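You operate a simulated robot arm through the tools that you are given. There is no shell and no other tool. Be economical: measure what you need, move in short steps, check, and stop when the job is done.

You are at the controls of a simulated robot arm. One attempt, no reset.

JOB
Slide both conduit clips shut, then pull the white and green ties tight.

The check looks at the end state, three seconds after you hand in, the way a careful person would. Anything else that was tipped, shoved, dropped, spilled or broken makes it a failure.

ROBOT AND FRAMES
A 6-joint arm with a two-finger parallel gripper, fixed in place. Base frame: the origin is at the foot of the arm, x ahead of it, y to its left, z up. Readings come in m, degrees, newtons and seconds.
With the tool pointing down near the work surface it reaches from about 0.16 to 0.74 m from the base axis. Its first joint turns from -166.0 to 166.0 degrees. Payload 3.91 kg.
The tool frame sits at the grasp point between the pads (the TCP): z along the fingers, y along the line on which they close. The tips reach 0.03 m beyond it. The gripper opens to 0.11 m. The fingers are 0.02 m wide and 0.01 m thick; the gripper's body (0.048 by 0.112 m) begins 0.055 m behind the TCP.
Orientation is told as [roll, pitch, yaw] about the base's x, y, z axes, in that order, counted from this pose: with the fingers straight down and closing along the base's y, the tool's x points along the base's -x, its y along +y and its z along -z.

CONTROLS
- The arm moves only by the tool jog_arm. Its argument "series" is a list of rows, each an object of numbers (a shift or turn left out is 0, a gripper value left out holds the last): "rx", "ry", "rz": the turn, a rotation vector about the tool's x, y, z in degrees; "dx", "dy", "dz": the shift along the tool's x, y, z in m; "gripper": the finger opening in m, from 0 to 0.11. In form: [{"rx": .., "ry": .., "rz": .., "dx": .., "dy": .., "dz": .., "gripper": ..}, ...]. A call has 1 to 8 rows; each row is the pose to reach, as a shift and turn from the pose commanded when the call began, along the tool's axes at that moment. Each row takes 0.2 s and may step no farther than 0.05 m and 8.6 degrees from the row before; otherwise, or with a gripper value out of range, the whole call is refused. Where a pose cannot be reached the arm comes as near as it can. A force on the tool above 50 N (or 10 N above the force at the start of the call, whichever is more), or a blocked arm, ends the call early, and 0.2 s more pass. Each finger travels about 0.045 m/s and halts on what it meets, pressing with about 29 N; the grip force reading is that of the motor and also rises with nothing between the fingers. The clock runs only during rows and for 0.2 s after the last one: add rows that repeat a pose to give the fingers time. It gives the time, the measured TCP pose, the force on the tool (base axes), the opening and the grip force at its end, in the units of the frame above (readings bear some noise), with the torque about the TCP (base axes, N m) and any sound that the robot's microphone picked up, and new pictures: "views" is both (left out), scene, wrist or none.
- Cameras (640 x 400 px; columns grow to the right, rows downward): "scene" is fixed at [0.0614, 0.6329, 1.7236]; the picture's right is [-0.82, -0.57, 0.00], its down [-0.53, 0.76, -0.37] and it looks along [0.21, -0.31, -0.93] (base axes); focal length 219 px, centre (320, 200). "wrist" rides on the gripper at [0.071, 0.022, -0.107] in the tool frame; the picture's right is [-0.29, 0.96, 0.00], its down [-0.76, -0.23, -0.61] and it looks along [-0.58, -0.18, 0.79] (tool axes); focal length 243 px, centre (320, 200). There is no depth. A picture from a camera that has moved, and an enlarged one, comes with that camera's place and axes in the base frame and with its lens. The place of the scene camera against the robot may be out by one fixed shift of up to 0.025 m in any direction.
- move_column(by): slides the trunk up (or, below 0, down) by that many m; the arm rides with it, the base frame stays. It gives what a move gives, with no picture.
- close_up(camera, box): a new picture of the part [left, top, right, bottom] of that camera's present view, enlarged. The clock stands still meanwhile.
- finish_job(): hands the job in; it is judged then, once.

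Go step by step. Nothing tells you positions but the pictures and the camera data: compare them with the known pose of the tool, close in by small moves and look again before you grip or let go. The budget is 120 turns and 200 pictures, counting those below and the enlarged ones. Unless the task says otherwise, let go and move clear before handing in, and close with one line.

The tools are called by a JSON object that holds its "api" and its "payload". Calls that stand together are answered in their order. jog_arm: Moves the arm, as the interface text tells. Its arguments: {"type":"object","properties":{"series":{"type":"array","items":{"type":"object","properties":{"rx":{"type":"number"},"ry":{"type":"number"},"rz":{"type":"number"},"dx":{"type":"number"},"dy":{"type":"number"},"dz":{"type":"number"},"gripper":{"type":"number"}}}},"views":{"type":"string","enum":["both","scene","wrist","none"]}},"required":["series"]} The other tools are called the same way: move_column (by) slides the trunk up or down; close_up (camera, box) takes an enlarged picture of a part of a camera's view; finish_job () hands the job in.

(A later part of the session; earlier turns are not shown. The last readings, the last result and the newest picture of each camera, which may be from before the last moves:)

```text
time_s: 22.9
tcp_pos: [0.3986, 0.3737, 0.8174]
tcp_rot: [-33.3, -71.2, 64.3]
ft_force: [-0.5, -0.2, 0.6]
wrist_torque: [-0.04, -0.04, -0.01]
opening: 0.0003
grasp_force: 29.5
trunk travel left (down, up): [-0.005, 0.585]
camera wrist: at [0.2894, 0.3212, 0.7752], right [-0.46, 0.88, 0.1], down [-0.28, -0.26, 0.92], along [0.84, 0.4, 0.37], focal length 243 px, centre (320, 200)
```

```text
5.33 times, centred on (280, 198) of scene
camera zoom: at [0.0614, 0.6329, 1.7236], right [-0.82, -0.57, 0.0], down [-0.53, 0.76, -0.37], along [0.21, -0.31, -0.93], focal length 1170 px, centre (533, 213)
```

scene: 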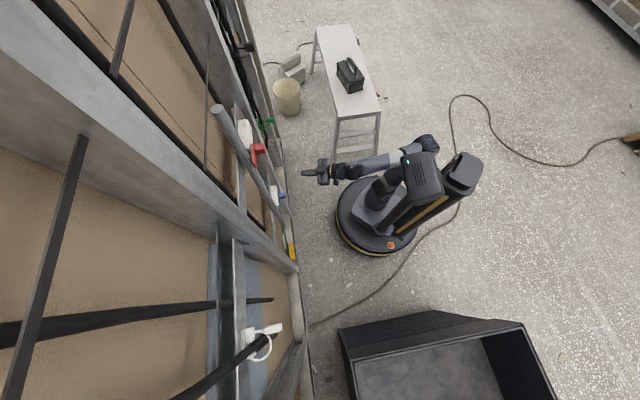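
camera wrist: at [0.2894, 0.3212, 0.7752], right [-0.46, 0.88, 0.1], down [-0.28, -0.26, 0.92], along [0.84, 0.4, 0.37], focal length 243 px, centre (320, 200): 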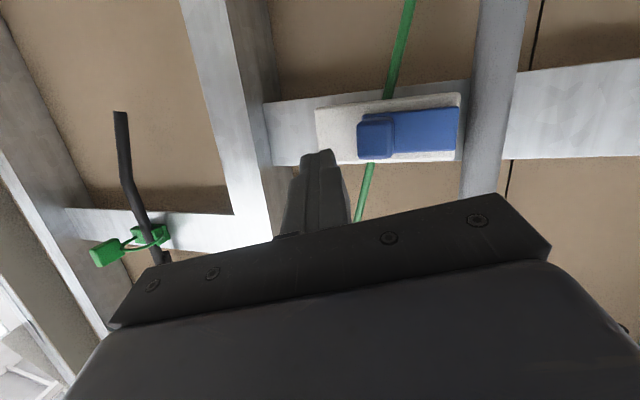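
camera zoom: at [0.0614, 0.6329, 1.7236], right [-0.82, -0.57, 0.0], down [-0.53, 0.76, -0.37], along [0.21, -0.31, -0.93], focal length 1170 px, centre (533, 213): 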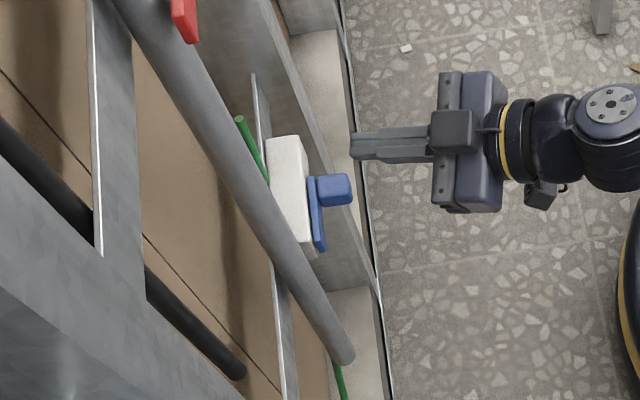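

Tips are at the knob's front plane, right of it. I'll advance ~24 mm and check.

{"api": "jog_arm", "payload": {"series": [{"dx": 0.002, "dy": 0.002, "dz": 0.012}, {"dx": 0.004, "dy": 0.004, "dz": 0.022}], "views": "wrist"}}

{"api": "close_up", "payload": {"camera": "wrist", "box": [240, 60, 480, 210]}}

{"api": "close_up", "payload": {"camera": "scene", "box": [220, 160, 340, 235]}}

```text
time_s: 23.5
tcp_pos: [0.4141, 0.3881, 0.8065]
tcp_rot: [-33.3, -71.2, 64.4]
ft_force: [0.0, -0.3, 0.0]
wrist_torque: [-0.01, 0.05, -0.01]
opening: 0.0
grasp_force: 29.3
trunk travel left (down, up): [-0.005, 0.585]
camera wrist: at [0.3052, 0.3333, 0.7646], right [-0.46, 0.88, 0.1], down [-0.28, -0.26, 0.92], along [0.84, 0.4, 0.37], focal length 243 px, centre (320, 200)
```

wrist: 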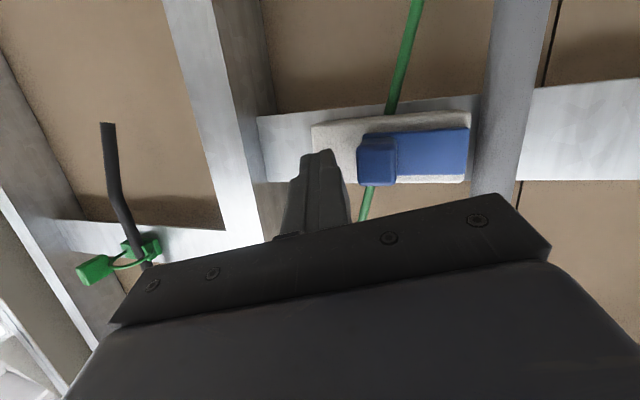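

```text
2.67 times, centred on (360, 135) of wrist
camera zoom: at [0.3052, 0.3333, 0.7646], right [-0.46, 0.88, 0.1], down [-0.28, -0.26, 0.92], along [0.84, 0.4, 0.37], focal length 647 px, centre (213, 373)
```

zoom: 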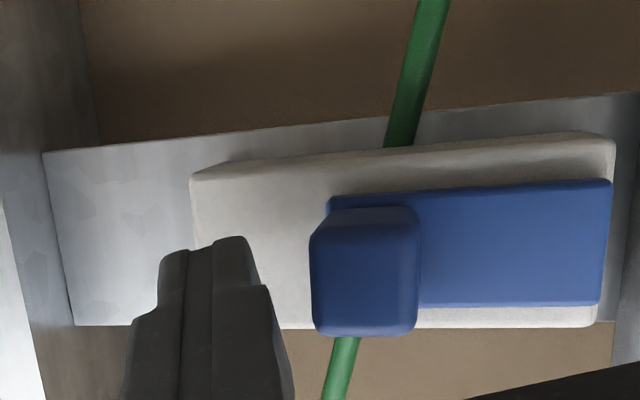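

```text
5.33 times, centred on (280, 198) of scene
camera zoom: at [0.0614, 0.6329, 1.7236], right [-0.82, -0.57, 0.0], down [-0.53, 0.76, -0.37], along [0.21, -0.31, -0.93], focal length 1170 px, centre (533, 213)
```

zoom: 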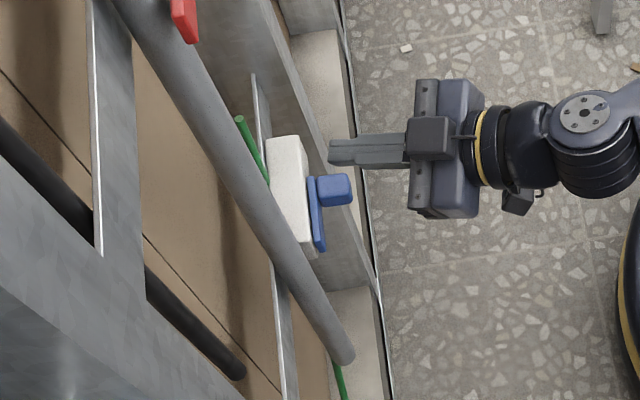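

About 10 mm of overlap with the knob; I'll add 5 mm depth and push along the wall direction.

{"api": "jog_arm", "payload": {"series": [{"dz": 0.006, "dx": 0.001}, {"dx": 0.0, "dy": 0.0096, "dz": 0.0035}, {"dx": -0.001, "dy": 0.0192, "dz": 0.001}, {"dx": -0.002, "dy": 0.0288, "dz": -0.0017}], "views": "wrist"}}

{"api": "close_up", "payload": {"camera": "wrist", "box": [240, 60, 480, 210]}}

```text
time_s: 24.5
tcp_pos: [0.3983, 0.4107, 0.8039]
tcp_rot: [-33.5, -71.2, 64.5]
ft_force: [-0.7, -1.0, 0.0]
wrist_torque: [0.02, 0.0, 0.0]
opening: 0.0002
grasp_force: 28.7
trunk travel left (down, up): [-0.005, 0.585]
camera wrist: at [0.2889, 0.3571, 0.7619], right [-0.46, 0.88, 0.1], down [-0.28, -0.26, 0.92], along [0.84, 0.4, 0.37], focal length 243 px, centre (320, 200)
```

wrist: 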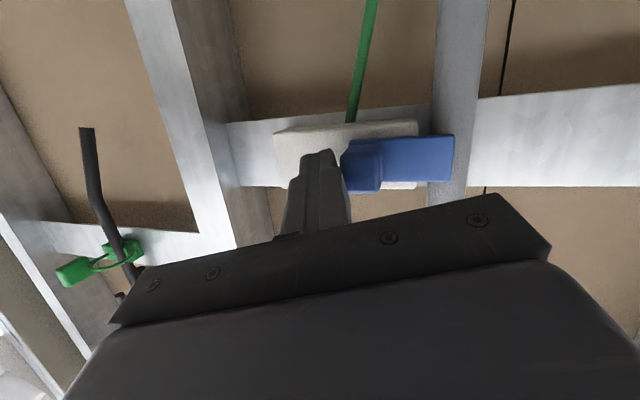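

```text
2.67 times, centred on (360, 135) of wrist
camera zoom: at [0.2889, 0.3571, 0.7619], right [-0.46, 0.88, 0.1], down [-0.28, -0.26, 0.92], along [0.84, 0.4, 0.37], focal length 647 px, centre (213, 373)
```

zoom: 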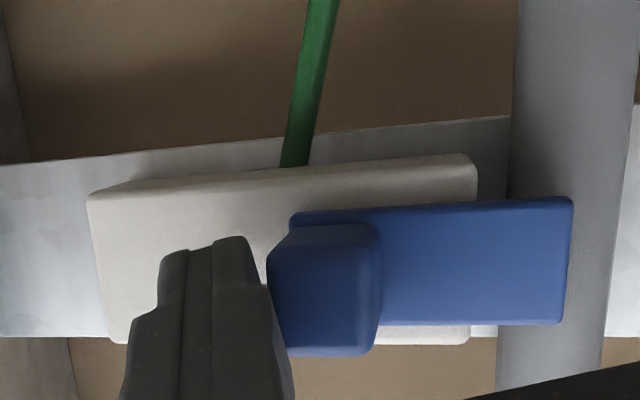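

The blue slider is moving well. Continuing to its stop.

{"api": "jog_arm", "payload": {"series": [{"dx": -0.0005, "dy": 0.0077, "dz": -0.002}, {"dx": -0.0016, "dy": 0.0154, "dz": -0.004}, {"dx": -0.002, "dy": 0.02, "dz": -0.005}, {"dx": -0.0024, "dy": 0.024, "dz": -0.006}, {"dx": -0.003, "dy": 0.029, "dz": -0.0075}], "views": "wrist"}}

{"api": "close_up", "payload": {"camera": "wrist", "box": [240, 60, 480, 210]}}

```text
time_s: 25.7
tcp_pos: [0.3805, 0.4273, 0.804]
tcp_rot: [-33.2, -71.1, 63.4]
ft_force: [25.7, -31.9, -2.2]
wrist_torque: [0.17, 0.11, -0.34]
opening: 0.0003
grasp_force: 28.8
trunk travel left (down, up): [-0.005, 0.585]
camera wrist: at [0.2714, 0.3752, 0.7619], right [-0.45, 0.89, 0.1], down [-0.28, -0.25, 0.92], along [0.85, 0.39, 0.37], focal length 243 px, centre (320, 200)
```

wrist: 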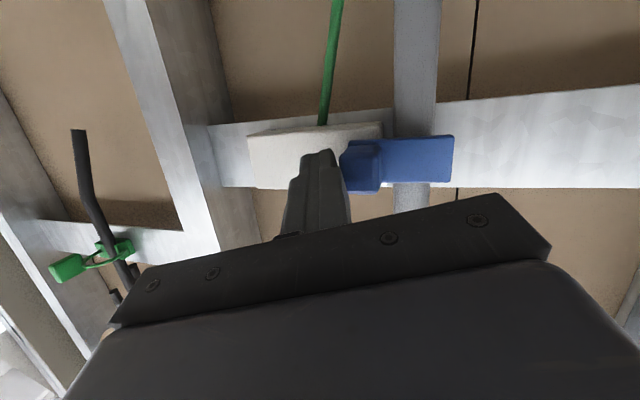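

```text
2.67 times, centred on (360, 135) of wrist
camera zoom: at [0.2714, 0.3752, 0.7619], right [-0.45, 0.89, 0.1], down [-0.28, -0.25, 0.92], along [0.85, 0.39, 0.37], focal length 647 px, centre (213, 373)
```

zoom: 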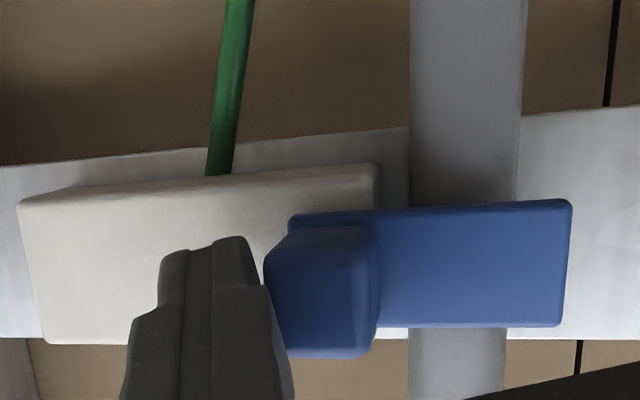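

Blue hit its stop (41 N), shut. Backing off and moving right toward the green tie for a look.

{"api": "jog_arm", "payload": {"series": [{"dy": -0.01, "dz": 0.001}, {"dy": -0.02, "dz": 0.0}, {"dy": -0.03, "dz": -0.03}, {"dy": -0.03, "dz": -0.07}, {"dy": -0.03, "dz": -0.11}], "views": "none"}}

{"api": "move_column", "payload": {"by": 0.12}}

{"api": "jog_arm", "payload": {"series": [{"dy": -0.04, "gripper": 0.06}, {"dy": -0.08}, {"dy": -0.12}, {"dy": -0.12}], "views": "both"}}

{"api": "close_up", "payload": {"camera": "wrist", "box": [120, 60, 440, 260]}}

```text
time_s: 26.9
tcp_pos: [0.2992, 0.3559, 0.8383]
tcp_rot: [-33.6, -71.2, 64.6]
ft_force: [0.5, -0.3, -0.5]
wrist_torque: [0.0, -0.03, 0.01]
opening: 0.0001
grasp_force: 28.8
trunk travel left (down, up): [-0.005, 0.585]
```

```text
time_s: 28.4
tcp_pos: [0.3001, 0.3546, 0.9582]
tcp_rot: [-33.4, -71.3, 64.4]
ft_force: [-0.6, -0.4, 0.1]
wrist_torque: [0.0, -0.01, 0.02]
opening: 0.0001
grasp_force: 29.4
trunk travel left (down, up): [-0.125, 0.465]
```

```text
time_s: 29.4
tcp_pos: [0.3638, 0.2552, 0.9822]
tcp_rot: [-33.4, -71.2, 64.4]
ft_force: [0.2, 1.8, -0.5]
wrist_torque: [0.0, 0.01, 0.01]
opening: 0.0599
grasp_force: 0.0
trunk travel left (down, up): [-0.125, 0.465]
camera wrist: at [0.2547, 0.2014, 0.9382], right [-0.46, 0.88, 0.1], down [-0.28, -0.26, 0.92], along [0.84, 0.4, 0.37], focal length 243 px, centre (320, 200)
```

scene: 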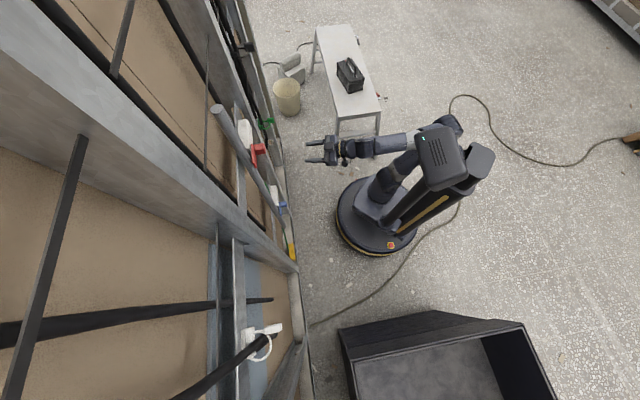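
wrist: 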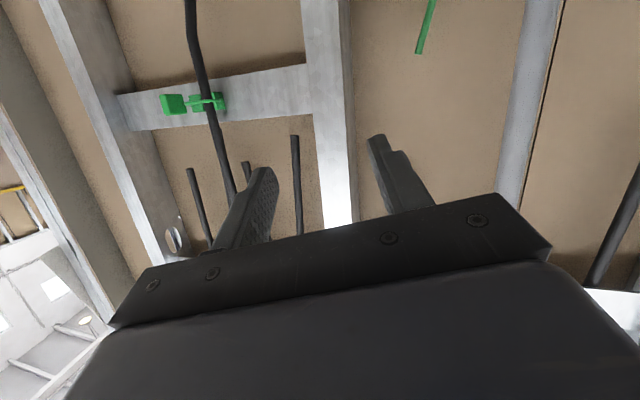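

```text
2.00 times, centred on (280, 160) of wrist
camera zoom: at [0.2547, 0.2014, 0.9382], right [-0.46, 0.88, 0.1], down [-0.28, -0.26, 0.92], along [0.84, 0.4, 0.37], focal length 485 px, centre (400, 280)
```

zoom: 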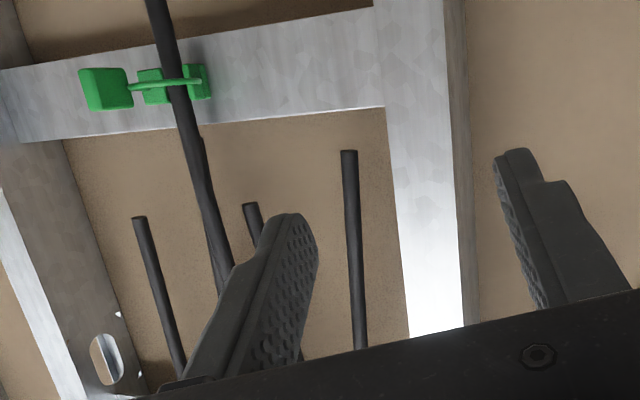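

The green tab sits at about (0.625,0.192,0.93), straight out from its head, with the loop just left of it. I'll roll the gripper 90° so the fingers close vertically on the tab, clear of the loop.

{"api": "jog_arm", "payload": {"series": [{"rz": -8.5}, {"rz": -17}, {"rz": -25.5}, {"rz": -34}, {"rz": -42.5}, {"rz": -51}, {"rz": -59.5}, {"rz": -68}], "views": "wrist"}}

```text
time_s: 31.2
tcp_pos: [0.3631, 0.2545, 0.9809]
tcp_rot: [-74.1, -10.8, 116.4]
ft_force: [-1.2, -0.8, -0.3]
wrist_torque: [-0.03, 0.01, 0.0]
opening: 0.06
grasp_force: 0.1
trunk travel left (down, up): [-0.125, 0.465]
camera wrist: at [0.2995, 0.1425, 0.9749], right [-0.44, 0.29, -0.85], down [-0.77, 0.37, 0.52], along [0.47, 0.88, 0.06], focal length 243 px, centre (320, 200)
```

wrist: 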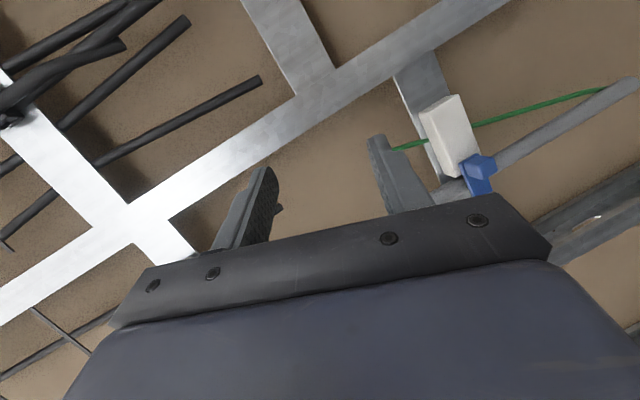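

Continuing: finish the roll, then level the tool.

{"api": "jog_arm", "payload": {"series": [{"rz": -6}, {"rz": -11.4}], "views": "none"}}

{"api": "jog_arm", "payload": {"series": [{"rx": 8}, {"rx": 15.6}], "views": "none"}}

{"api": "jog_arm", "payload": {"series": [{"ry": -5}, {"ry": -10}], "views": "both"}}

```text
time_s: 31.8
tcp_pos: [0.3632, 0.2536, 0.9803]
tcp_rot: [-74.4, 0.2, 119.5]
ft_force: [0.2, -1.0, 0.1]
wrist_torque: [0.04, 0.0, 0.0]
opening: 0.0598
grasp_force: 0.2
trunk travel left (down, up): [-0.125, 0.465]
```

```text
time_s: 32.4
tcp_pos: [0.3622, 0.2546, 0.98]
tcp_rot: [-90.0, 0.1, 119.6]
ft_force: [-0.5, 0.6, 0.7]
wrist_torque: [0.0, -0.02, 0.0]
opening: 0.0602
grasp_force: 0.1
trunk travel left (down, up): [-0.125, 0.465]
```

```text
time_s: 33.0
tcp_pos: [0.3628, 0.2543, 0.9827]
tcp_rot: [-90.6, 0.0, 128.1]
ft_force: [-0.9, -0.6, -0.5]
wrist_torque: [-0.03, 0.02, 0.0]
opening: 0.0601
grasp_force: 0.0
trunk travel left (down, up): [-0.125, 0.465]
camera wrist: at [0.3247, 0.1336, 0.9595], right [-0.17, 0.23, -0.96], down [-0.95, 0.22, 0.22], along [0.26, 0.95, 0.18], focal length 243 px, centre (320, 200)
```

scene: 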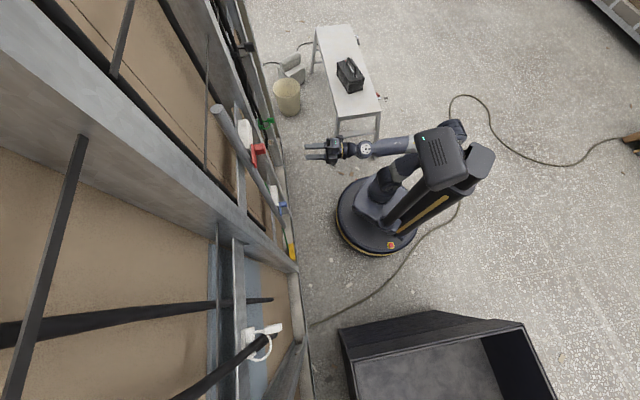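
wrist: 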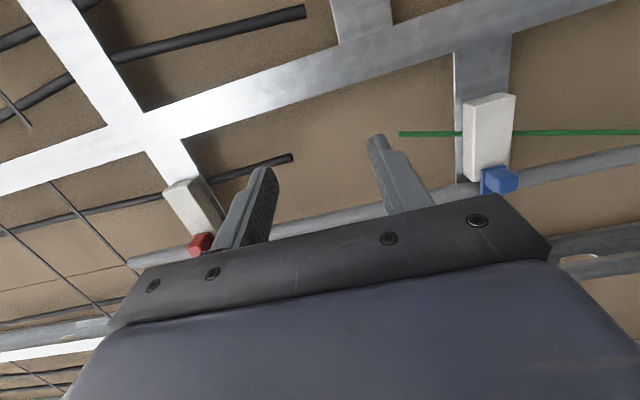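

The tool is now level with fingers closing vertically. Moving right and partly in, in front of the green tab.

{"api": "jog_arm", "payload": {"series": [{"dx": 0.04, "dy": 0.01, "dz": 0.01}, {"dx": 0.08, "dy": 0.02, "dz": 0.02}, {"dx": 0.12, "dy": 0.03, "dz": 0.03}, {"dx": 0.16, "dy": 0.04, "dz": 0.04}, {"dx": 0.2, "dy": 0.05, "dz": 0.05}], "views": "both"}}

{"api": "close_up", "payload": {"camera": "wrist", "box": [160, 40, 480, 240]}}

{"api": "close_up", "payload": {"camera": "scene", "box": [220, 80, 340, 155]}}

```text
time_s: 34.2
tcp_pos: [0.5308, 0.1316, 0.9302]
tcp_rot: [-90.1, 0.0, 129.6]
ft_force: [0.6, -0.1, 0.4]
wrist_torque: [0.0, 0.04, 0.0]
opening: 0.0599
grasp_force: 0.0
out of reach, approached as far as the arm can: row 1, 2
trunk travel left (down, up): [-0.125, 0.465]
camera wrist: at [0.4946, 0.0089, 0.9085], right [-0.18, 0.22, -0.96], down [-0.95, 0.2, 0.23], along [0.24, 0.95, 0.18], focal length 243 px, centre (320, 200)
```

scene: 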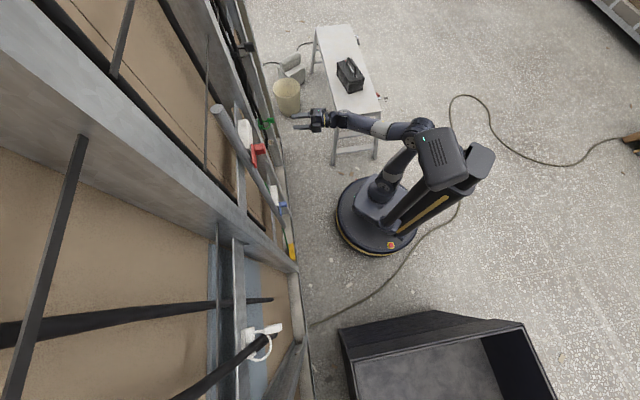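
wrist: 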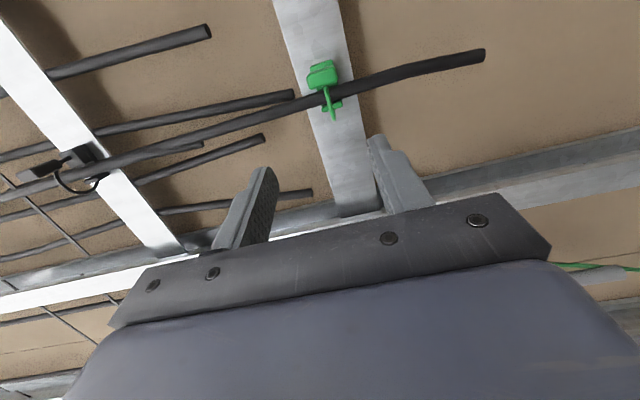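

```text
2.00 times, centred on (320, 140) of wrist
camera zoom: at [0.4946, 0.0089, 0.9085], right [-0.18, 0.22, -0.96], down [-0.95, 0.2, 0.23], along [0.24, 0.95, 0.18], focal length 485 px, centre (320, 320)
```

zoom: 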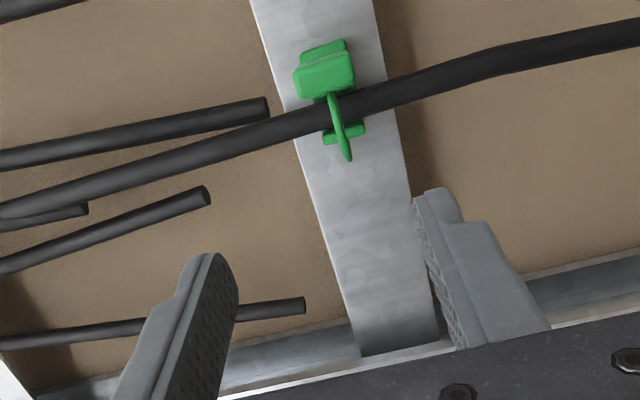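

```text
5.33 times, centred on (280, 118) of scene
camera zoom: at [0.0614, 0.6329, 1.7236], right [-0.82, -0.57, 0.0], down [-0.53, 0.76, -0.37], along [0.21, -0.31, -0.93], focal length 1170 px, centre (533, 640)
```

zoom: 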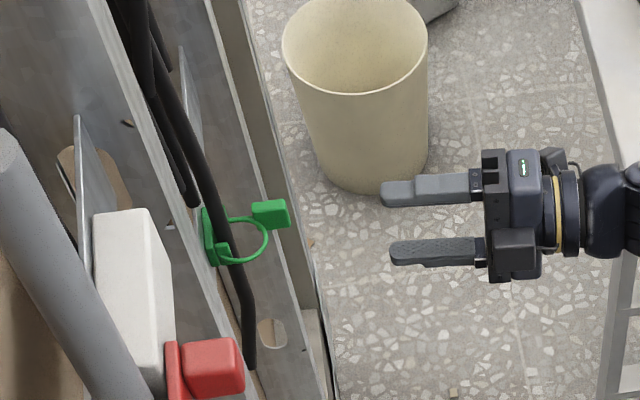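

Re-triangulating with two wrist views puts the tab centre at (0.646,0.192,0.921). Aligning and advancing partway.

{"api": "jog_arm", "payload": {"series": [{"dx": 0.027, "dy": 0.009, "dz": 0.03}, {"dx": 0.027, "dy": 0.009, "dz": 0.065}], "views": "wrist"}}

{"api": "close_up", "payload": {"camera": "wrist", "box": [160, 40, 480, 240]}}

{"api": "close_up", "payload": {"camera": "scene", "box": [220, 80, 340, 155]}}

```text
time_s: 34.8
tcp_pos: [0.5964, 0.1514, 0.922]
tcp_rot: [-89.9, 0.0, 129.4]
ft_force: [0.6, 0.5, 0.5]
wrist_torque: [0.0, 0.02, -0.03]
opening: 0.0597
grasp_force: 0.1
trunk travel left (down, up): [-0.125, 0.465]
camera wrist: at [0.5621, 0.0292, 0.9], right [-0.18, 0.22, -0.96], down [-0.95, 0.2, 0.23], along [0.24, 0.95, 0.18], focal length 243 px, centre (320, 200)
```

wrist: 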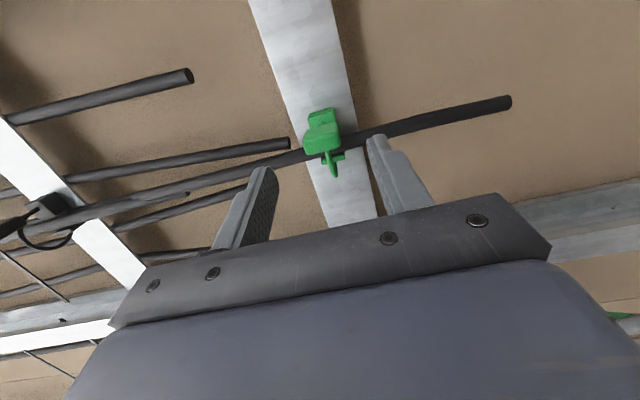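

```text
2.00 times, centred on (320, 140) of wrist
camera zoom: at [0.5621, 0.0292, 0.9], right [-0.18, 0.22, -0.96], down [-0.95, 0.2, 0.23], along [0.24, 0.95, 0.18], focal length 485 px, centre (320, 320)
```

zoom: 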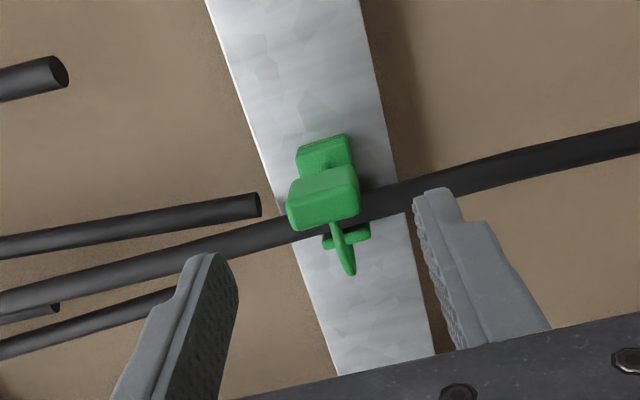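

```text
5.33 times, centred on (280, 118) of scene
camera zoom: at [0.0614, 0.6329, 1.7236], right [-0.82, -0.57, 0.0], down [-0.53, 0.76, -0.37], along [0.21, -0.31, -0.93], focal length 1170 px, centre (533, 640)
```

zoom: 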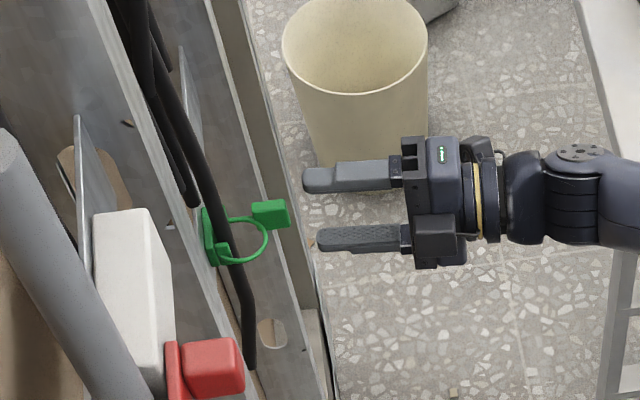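

Well centred. Advancing 50 mm so the pads straddle the tab.

{"api": "jog_arm", "payload": {"series": [{"dy": 0.001, "dz": 0.025}, {"dy": 0.001, "dz": 0.047}], "views": "wrist"}}

{"api": "close_up", "payload": {"camera": "wrist", "box": [160, 60, 480, 260]}}

{"api": "close_up", "payload": {"camera": "scene", "box": [220, 80, 340, 155]}}

```text
time_s: 35.4
tcp_pos: [0.6323, 0.1809, 0.9208]
tcp_rot: [-90.0, 0.0, 129.5]
ft_force: [0.8, -1.1, 0.4]
wrist_torque: [-0.02, -0.01, 0.01]
opening: 0.0601
grasp_force: 0.1
trunk travel left (down, up): [-0.125, 0.465]
camera wrist: at [0.5972, 0.0593, 0.8984], right [-0.18, 0.22, -0.96], down [-0.95, 0.2, 0.23], along [0.24, 0.95, 0.18], focal length 243 px, centre (320, 200)
```

wrist: 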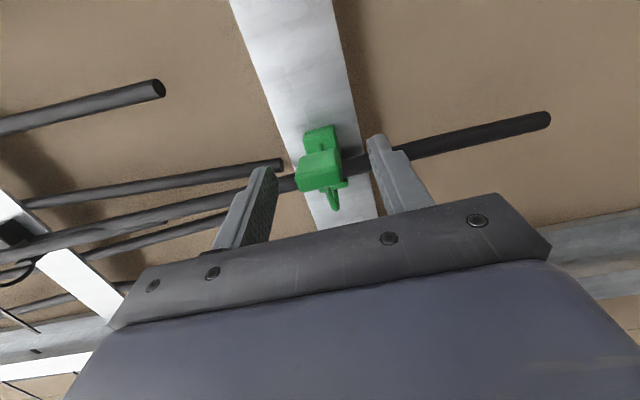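

```text
2.00 times, centred on (320, 160) of wrist
camera zoom: at [0.5972, 0.0593, 0.8984], right [-0.18, 0.22, -0.96], down [-0.95, 0.2, 0.23], along [0.24, 0.95, 0.18], focal length 485 px, centre (320, 280)
```

zoom: 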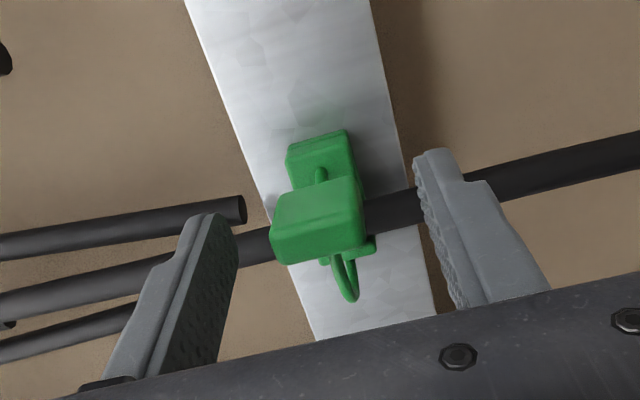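

```text
5.33 times, centred on (280, 118) of scene
camera zoom: at [0.0614, 0.6329, 1.7236], right [-0.82, -0.57, 0.0], down [-0.53, 0.76, -0.37], along [0.21, -0.31, -0.93], focal length 1170 px, centre (533, 640)
```

zoom: 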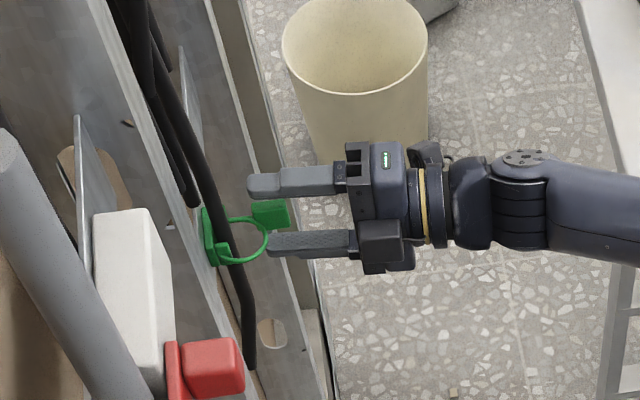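

The tab is centred between the pads. Closing the gripper.

{"api": "jog_arm", "payload": {"series": [{"dz": 0.003, "gripper": 0.0}, {"dz": 0.003, "gripper": 0.0}, {"dz": 0.003, "gripper": 0.0}, {"dz": 0.003, "gripper": 0.0}], "views": "wrist"}}

{"api": "close_up", "payload": {"camera": "wrist", "box": [160, 60, 480, 260]}}

```text
time_s: 36.4
tcp_pos: [0.6349, 0.1854, 0.9195]
tcp_rot: [-90.0, 0.0, 129.5]
ft_force: [0.3, 0.1, 1.2]
wrist_torque: [0.1, -0.03, 0.05]
opening: 0.0256
grasp_force: 45.1
trunk travel left (down, up): [-0.125, 0.465]
camera wrist: at [0.5994, 0.0616, 0.8982], right [-0.18, 0.22, -0.96], down [-0.95, 0.2, 0.23], along [0.24, 0.95, 0.18], focal length 243 px, centre (320, 200)
```

wrist: 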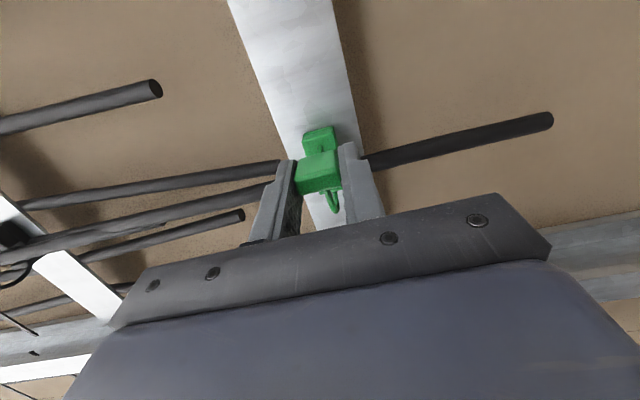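

```text
2.00 times, centred on (320, 160) of wrist
camera zoom: at [0.5994, 0.0616, 0.8982], right [-0.18, 0.22, -0.96], down [-0.95, 0.2, 0.23], along [0.24, 0.95, 0.18], focal length 485 px, centre (320, 280)
```

zoom: 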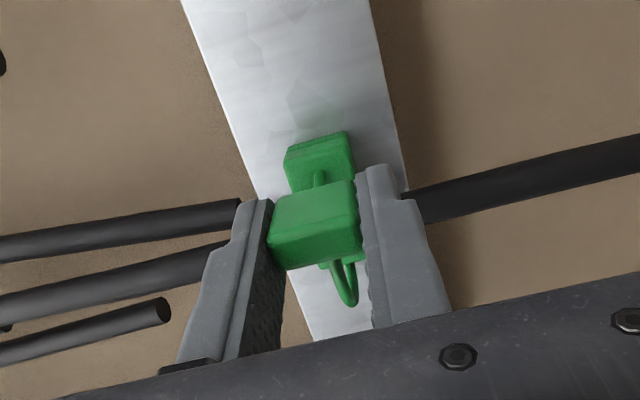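

Firm grip (25.6 mm tab). Pulling straight out from the wall in small steps.

{"api": "jog_arm", "payload": {"series": [{"dz": -0.005, "dx": 0.0005}, {"dz": -0.01, "dx": 0.001}, {"dz": -0.015, "dx": 0.0015}, {"dz": -0.02, "dx": 0.002}], "views": "wrist"}}

{"api": "close_up", "payload": {"camera": "wrist", "box": [160, 60, 480, 260]}}

{"api": "close_up", "payload": {"camera": "scene", "box": [220, 80, 340, 155]}}

```text
time_s: 37.4
tcp_pos: [0.6219, 0.1705, 0.9205]
tcp_rot: [-90.0, 0.2, 129.6]
ft_force: [-1.7, 3.6, -1.3]
wrist_torque: [0.1, 0.07, -0.26]
opening: 0.0256
grasp_force: 45.3
trunk travel left (down, up): [-0.125, 0.465]
camera wrist: at [0.5852, 0.0473, 0.8983], right [-0.18, 0.22, -0.96], down [-0.95, 0.2, 0.23], along [0.24, 0.95, 0.18], focal length 243 px, centre (320, 200)
```

wrist: 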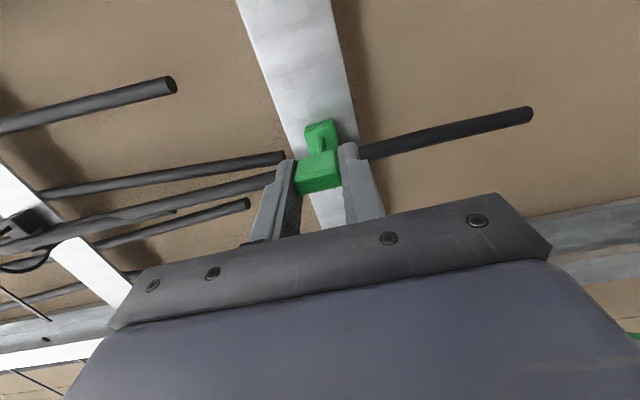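

```text
2.00 times, centred on (320, 160) of wrist
camera zoom: at [0.5852, 0.0473, 0.8983], right [-0.18, 0.22, -0.96], down [-0.95, 0.2, 0.23], along [0.24, 0.95, 0.18], focal length 485 px, centre (320, 280)
```

zoom: 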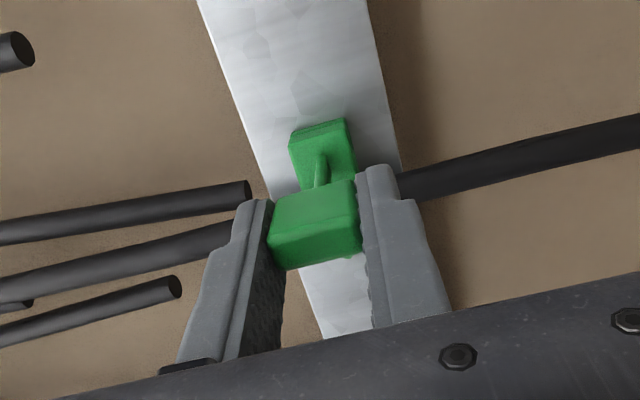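

```text
5.33 times, centred on (280, 118) of scene
camera zoom: at [0.0614, 0.6329, 1.7236], right [-0.82, -0.57, 0.0], down [-0.53, 0.76, -0.37], along [0.21, -0.31, -0.93], focal length 1170 px, centre (533, 640)
```

zoom: 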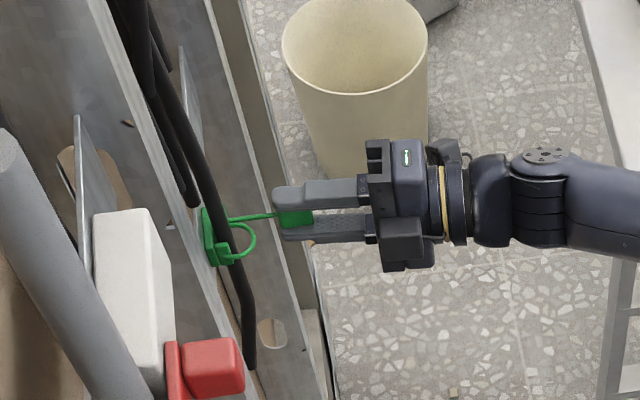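

The loop is clearly shrinking as the tab comes out. Pulling further.

{"api": "jog_arm", "payload": {"series": [{"dz": -0.005, "dx": 0.0005}, {"dz": -0.01, "dx": 0.001}, {"dz": -0.015, "dx": 0.0015}, {"dz": -0.02, "dx": 0.002}], "views": "none"}}

{"api": "close_up", "payload": {"camera": "scene", "box": [220, 80, 340, 155]}}

```text
time_s: 38.4
tcp_pos: [0.6062, 0.156, 0.9191]
tcp_rot: [-89.8, 0.1, 129.5]
ft_force: [-2.2, 3.6, -1.7]
wrist_torque: [0.05, -0.11, 0.78]
opening: 0.0257
grasp_force: 44.8
trunk travel left (down, up): [-0.125, 0.465]
```

```text
5.33 times, centred on (280, 118) of scene
camera zoom: at [0.0614, 0.6329, 1.7236], right [-0.82, -0.57, 0.0], down [-0.53, 0.76, -0.37], along [0.21, -0.31, -0.93], focal length 1170 px, centre (533, 640)
```

zoom: 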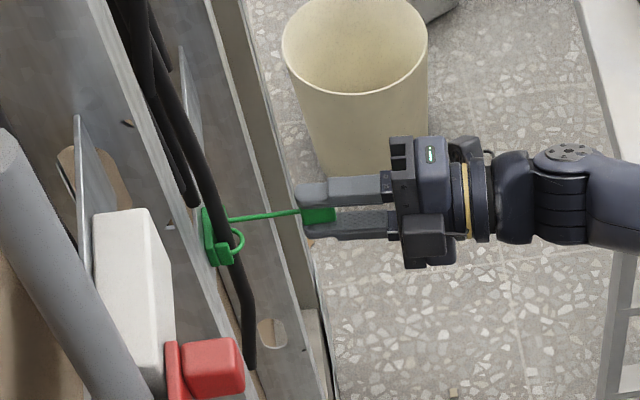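

{"api": "jog_arm", "payload": {"series": [{"dz": -0.004, "dx": 0.0004}, {"dz": -0.008, "dx": 0.0008}, {"dz": -0.011, "dx": 0.001}, {"dz": -0.014, "dx": 0.0012}], "views": "wrist"}}

{"api": "close_up", "payload": {"camera": "scene", "box": [220, 80, 340, 155]}}

```text
time_s: 39.4
tcp_pos: [0.5983, 0.1486, 0.92]
tcp_rot: [-89.8, 0.1, 129.5]
ft_force: [28.2, 26.6, 11.1]
wrist_torque: [0.19, -0.11, 0.24]
opening: 0.0253
grasp_force: 45.1
trunk travel left (down, up): [-0.125, 0.465]
camera wrist: at [0.5623, 0.0253, 0.8984], right [-0.18, 0.22, -0.96], down [-0.95, 0.2, 0.23], along [0.24, 0.95, 0.17], focal length 243 px, centre (320, 200)
```

wrist: 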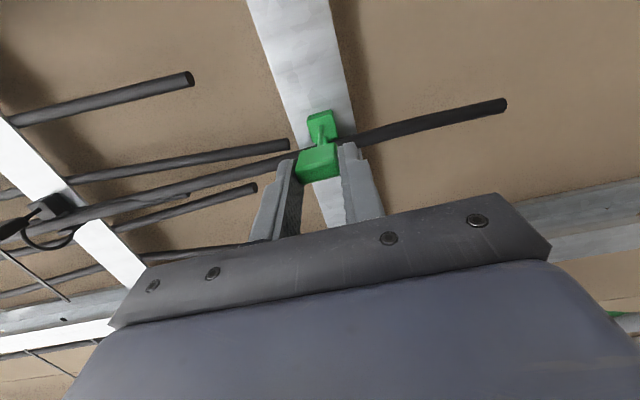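

```text
5.33 times, centred on (280, 118) of scene
camera zoom: at [0.0614, 0.6329, 1.7236], right [-0.82, -0.57, 0.0], down [-0.53, 0.76, -0.37], along [0.21, -0.31, -0.93], focal length 1170 px, centre (533, 640)
```

zoom: 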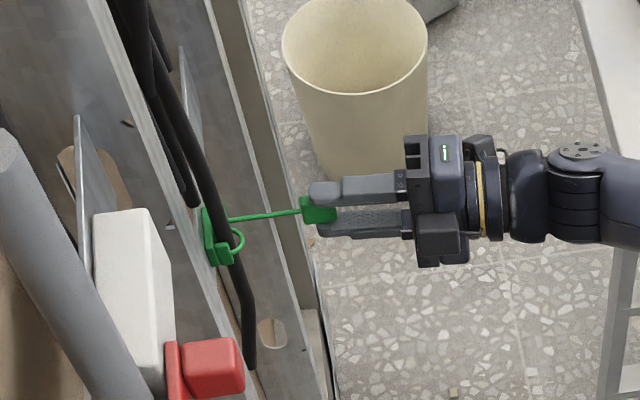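

Hard stop at ~40 N: the green tie is tight. I'll relax the pull, release, back out, and check it stays.

{"api": "jog_arm", "payload": {"series": [{"dz": 0.006}, {"dz": 0.006, "gripper": 0.06}, {"dz": 0.006}, {"dz": 0.006}], "views": "none"}}

{"api": "jog_arm", "payload": {"series": [{"dz": -0.03}, {"dz": -0.06}, {"dz": -0.09}], "views": "wrist"}}

{"api": "close_up", "payload": {"camera": "scene", "box": [220, 80, 340, 155]}}

{"api": "close_up", "payload": {"camera": "wrist", "box": [240, 40, 400, 140]}}

```text
time_s: 40.4
tcp_pos: [0.6002, 0.1492, 0.9206]
tcp_rot: [-89.9, 0.1, 129.5]
ft_force: [0.4, -0.7, 0.2]
wrist_torque: [0.01, -0.02, -0.01]
opening: 0.06
grasp_force: 0.1
trunk travel left (down, up): [-0.125, 0.465]
```

```text
time_s: 41.2
tcp_pos: [0.531, 0.0927, 0.9201]
tcp_rot: [-89.9, -0.1, 129.5]
ft_force: [-0.1, 0.2, 0.3]
wrist_torque: [0.0, -0.05, 0.01]
opening: 0.0599
grasp_force: 0.0
trunk travel left (down, up): [-0.125, 0.465]
camera wrist: at [0.4966, -0.0303, 0.8986], right [-0.19, 0.22, -0.96], down [-0.95, 0.2, 0.23], along [0.24, 0.95, 0.18], focal length 243 px, centre (320, 200)
```

wrist: 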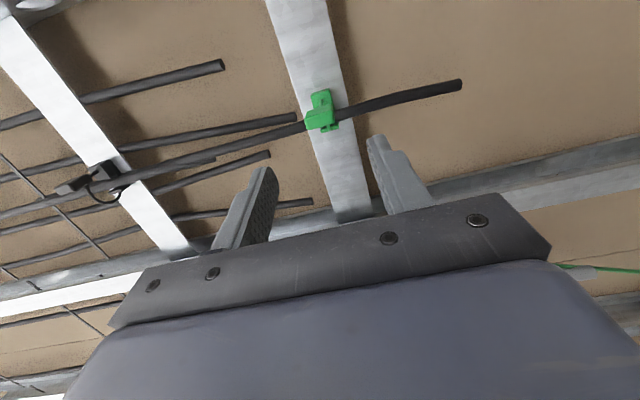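

```text
5.33 times, centred on (280, 118) of scene
camera zoom: at [0.0614, 0.6329, 1.7236], right [-0.82, -0.57, 0.0], down [-0.53, 0.76, -0.37], along [0.21, -0.31, -0.93], focal length 1170 px, centre (533, 640)
```

zoom: 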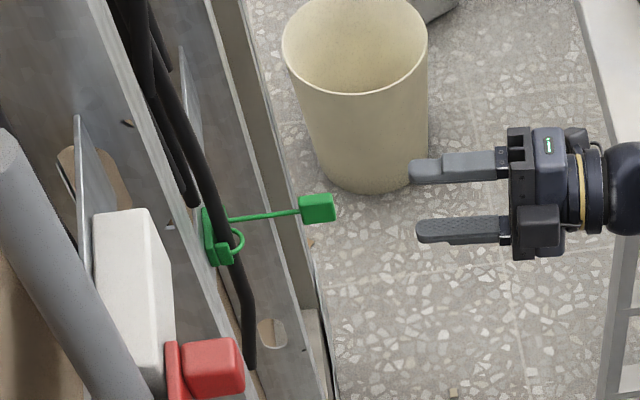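

```text
4.00 times, centred on (320, 90) of wrist
camera zoom: at [0.4966, -0.0303, 0.8986], right [-0.19, 0.22, -0.96], down [-0.95, 0.2, 0.23], along [0.24, 0.95, 0.18], focal length 970 px, centre (320, 640)
```

zoom: 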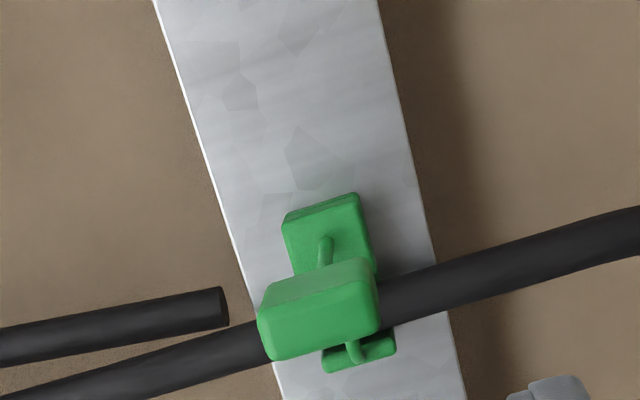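

Green stays tight. Now the white tie, at roughly (0.09,0.73,1.27): retract a bit, raise the trunk, then travel left parallel to the wall.

{"api": "jog_arm", "payload": {"series": [{"dz": -0.03}], "views": "none"}}

{"api": "move_column", "payload": {"by": 0.35}}

{"api": "jog_arm", "payload": {"series": [{"dx": -0.049, "dz": -0.0046}, {"dx": -0.098, "dz": -0.0092}, {"dx": -0.147, "dz": -0.0139}, {"dx": -0.196, "dz": -0.0185}, {"dx": -0.245, "dz": -0.023}, {"dx": -0.294, "dz": -0.0278}, {"dx": -0.343, "dz": -0.0324}], "views": "scene"}}

```text
time_s: 41.6
tcp_pos: [0.5083, 0.072, 0.9205]
tcp_rot: [-90.0, 0.1, 129.5]
ft_force: [0.6, -0.7, -0.1]
wrist_torque: [0.02, -0.06, -0.02]
opening: 0.0599
grasp_force: 0.1
trunk travel left (down, up): [-0.125, 0.465]
```

```text
time_s: 45.0
tcp_pos: [0.5094, 0.0738, 1.2701]
tcp_rot: [-89.9, 0.0, 129.5]
ft_force: [1.0, -0.4, 0.4]
wrist_torque: [0.02, -0.01, 0.02]
opening: 0.0602
grasp_force: 0.1
trunk travel left (down, up): [-0.475, 0.115]
```

```text
time_s: 46.6
tcp_pos: [0.2648, 0.3178, 1.2732]
tcp_rot: [-90.7, 1.1, 129.9]
ft_force: [0.5, -0.4, -1.3]
wrist_torque: [0.1, -0.08, 0.09]
opening: 0.06
grasp_force: 0.0
trunk travel left (down, up): [-0.475, 0.115]
```

scene: 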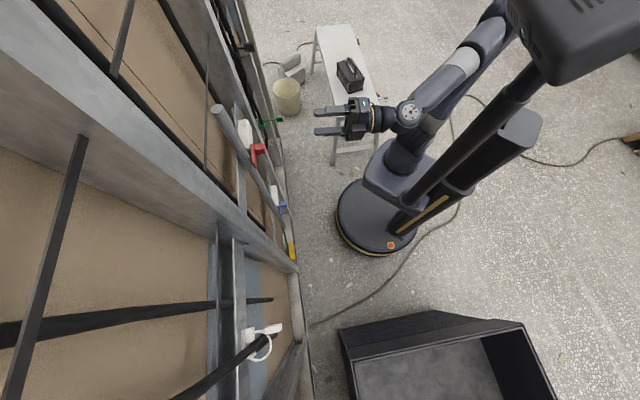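

{"api": "jog_arm", "payload": {"series": [{"dx": -0.045, "dz": -0.0043}, {"dx": -0.09, "dz": -0.0086}, {"dx": -0.135, "dz": -0.0129}, {"dx": -0.18, "dz": -0.0172}, {"dx": -0.225, "dz": -0.0215}, {"dx": -0.27, "dz": -0.0258}], "views": "both"}}

```text
time_s: 48.2
tcp_pos: [0.0988, 0.4899, 1.2797]
tcp_rot: [-90.2, -0.5, 127.3]
ft_force: [0.5, -0.9, 0.1]
wrist_torque: [-0.01, -0.01, 0.03]
opening: 0.0602
grasp_force: 0.0
trunk travel left (down, up): [-0.475, 0.115]
stopped in row 6: the arm was blocked; the commanded pose is now the measured one
camera wrist: at [0.0595, 0.3687, 1.2574], right [-0.18, 0.24, -0.95], down [-0.94, 0.24, 0.24], along [0.28, 0.94, 0.19], focal length 243 px, centre (320, 200)
```

scene: 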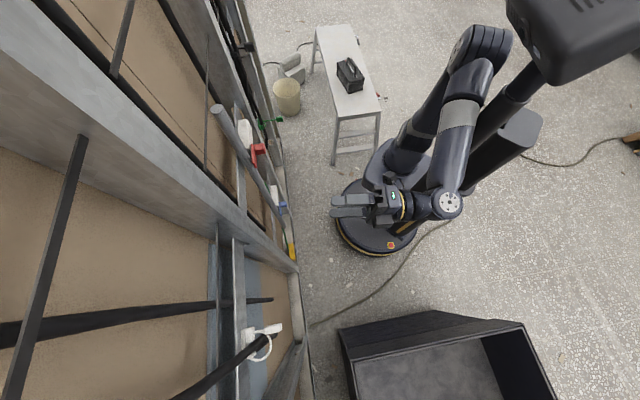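
wrist: 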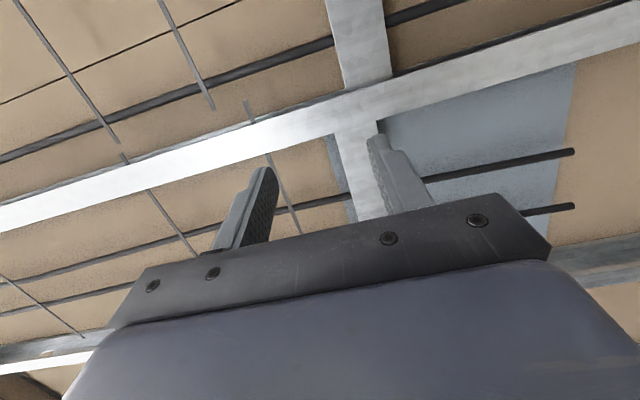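

The forearm came up against the trunk with this approach angle. I'll step back a little and yaw the tool left (~45°), bringing the wrist in line with the base.

{"api": "jog_arm", "payload": {"series": [{"dx": 0.03}, {"dx": 0.04, "ry": -8}, {"dx": 0.04, "ry": -16}, {"dx": 0.04, "ry": -24}, {"dx": 0.04, "ry": -32}, {"dx": 0.04, "ry": -40}], "views": "both"}}

```text
time_s: 49.6
tcp_pos: [0.1206, 0.4578, 1.2803]
tcp_rot: [-90.5, -0.4, 167.6]
ft_force: [0.1, 0.7, 0.1]
wrist_torque: [-0.01, 0.01, -0.02]
opening: 0.0602
grasp_force: 0.1
trunk travel left (down, up): [-0.475, 0.115]
camera wrist: at [0.1692, 0.3391, 1.2564], right [-0.29, 0.07, -0.95], down [-0.87, -0.43, 0.23], along [-0.4, 0.9, 0.19], focal length 243 px, centre (320, 200)
```

scene: 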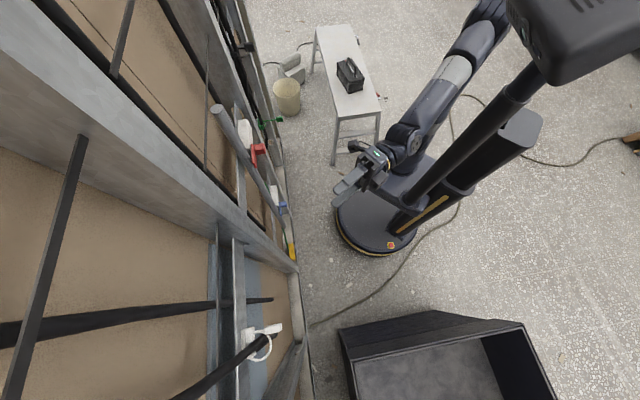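
wrist: 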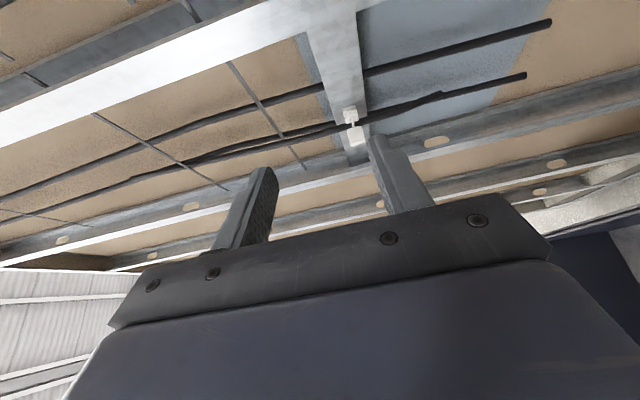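

The white tie is now visible ahead. Zooming to locate its tab.

{"api": "close_up", "payload": {"camera": "wrist", "box": [300, 90, 420, 165]}}

```text
5.33 times, centred on (360, 128) of wrist
camera zoom: at [0.1692, 0.3391, 1.2564], right [-0.29, 0.07, -0.95], down [-0.87, -0.43, 0.23], along [-0.4, 0.9, 0.19], focal length 1294 px, centre (107, 587)
```

zoom: 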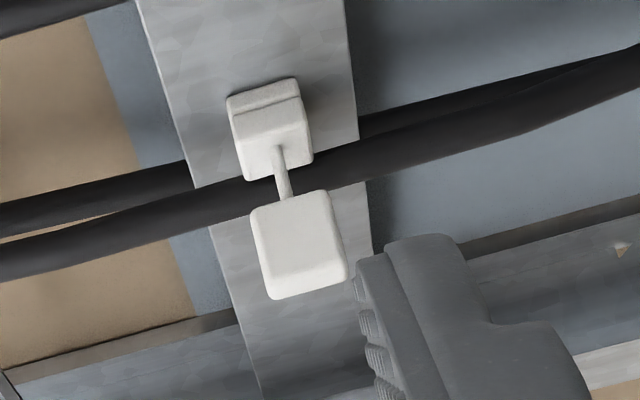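

Tab centre ≈(0.088,0.728,1.251). Approaching partway in steps.

{"api": "jog_arm", "payload": {"series": [{"dx": -0.03, "dy": 0.01, "dz": 0.03}, {"dx": -0.055, "dy": 0.02, "dz": 0.065}, {"dx": -0.08, "dy": 0.028, "dz": 0.1}, {"dx": -0.088, "dy": 0.028, "dz": 0.14}], "views": "both"}}

{"api": "close_up", "payload": {"camera": "wrist", "box": [200, 60, 440, 210]}}

{"api": "close_up", "payload": {"camera": "scene", "box": [180, 250, 420, 400]}}

```text
time_s: 50.6
tcp_pos: [0.065, 0.6168, 1.2532]
tcp_rot: [-90.5, -0.4, 167.5]
ft_force: [0.8, -0.8, 0.0]
wrist_torque: [-0.02, -0.03, 0.02]
opening: 0.0601
grasp_force: 0.0
trunk travel left (down, up): [-0.475, 0.115]
camera wrist: at [0.1135, 0.4961, 1.2309], right [-0.29, 0.07, -0.96], down [-0.87, -0.43, 0.23], along [-0.4, 0.9, 0.19], focal length 243 px, centre (320, 200)
```

scene: 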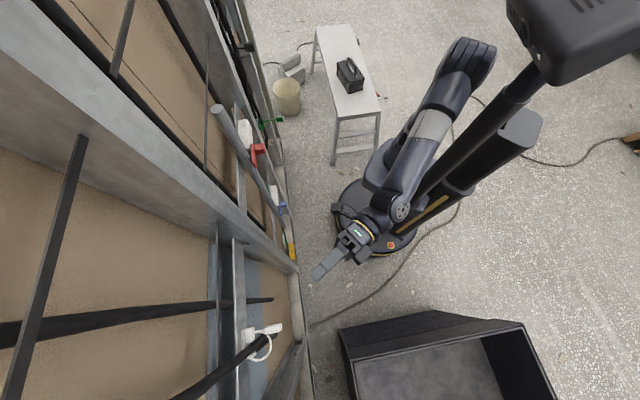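
wrist: 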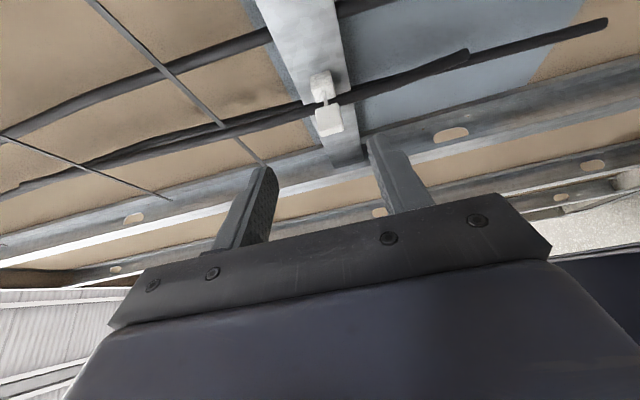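

```text
2.67 times, centred on (320, 135) of wrist
camera zoom: at [0.1135, 0.4961, 1.2309], right [-0.29, 0.07, -0.96], down [-0.87, -0.43, 0.23], along [-0.4, 0.9, 0.19], focal length 647 px, centre (320, 373)
```

zoom: 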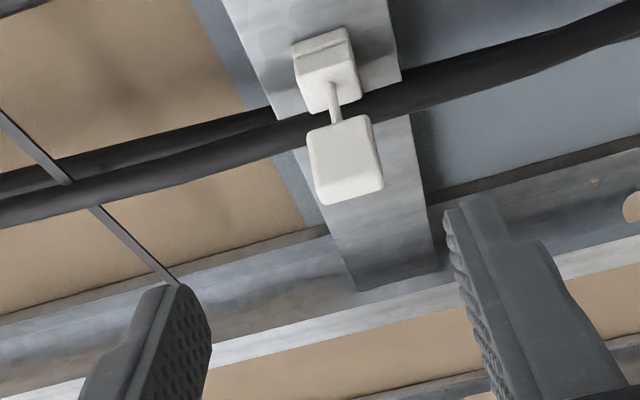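

```text
2.67 times, centred on (300, 325) of scene
camera zoom: at [0.0614, 0.6329, 1.7236], right [-0.82, -0.57, 0.0], down [-0.53, 0.76, -0.37], along [0.21, -0.31, -0.93], focal length 585 px, centre (373, -133)
```

zoom: 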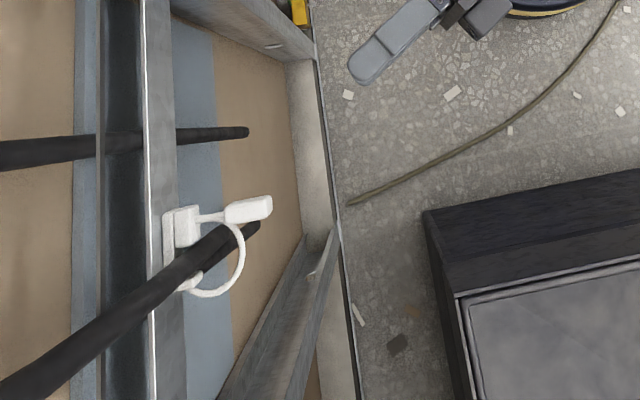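

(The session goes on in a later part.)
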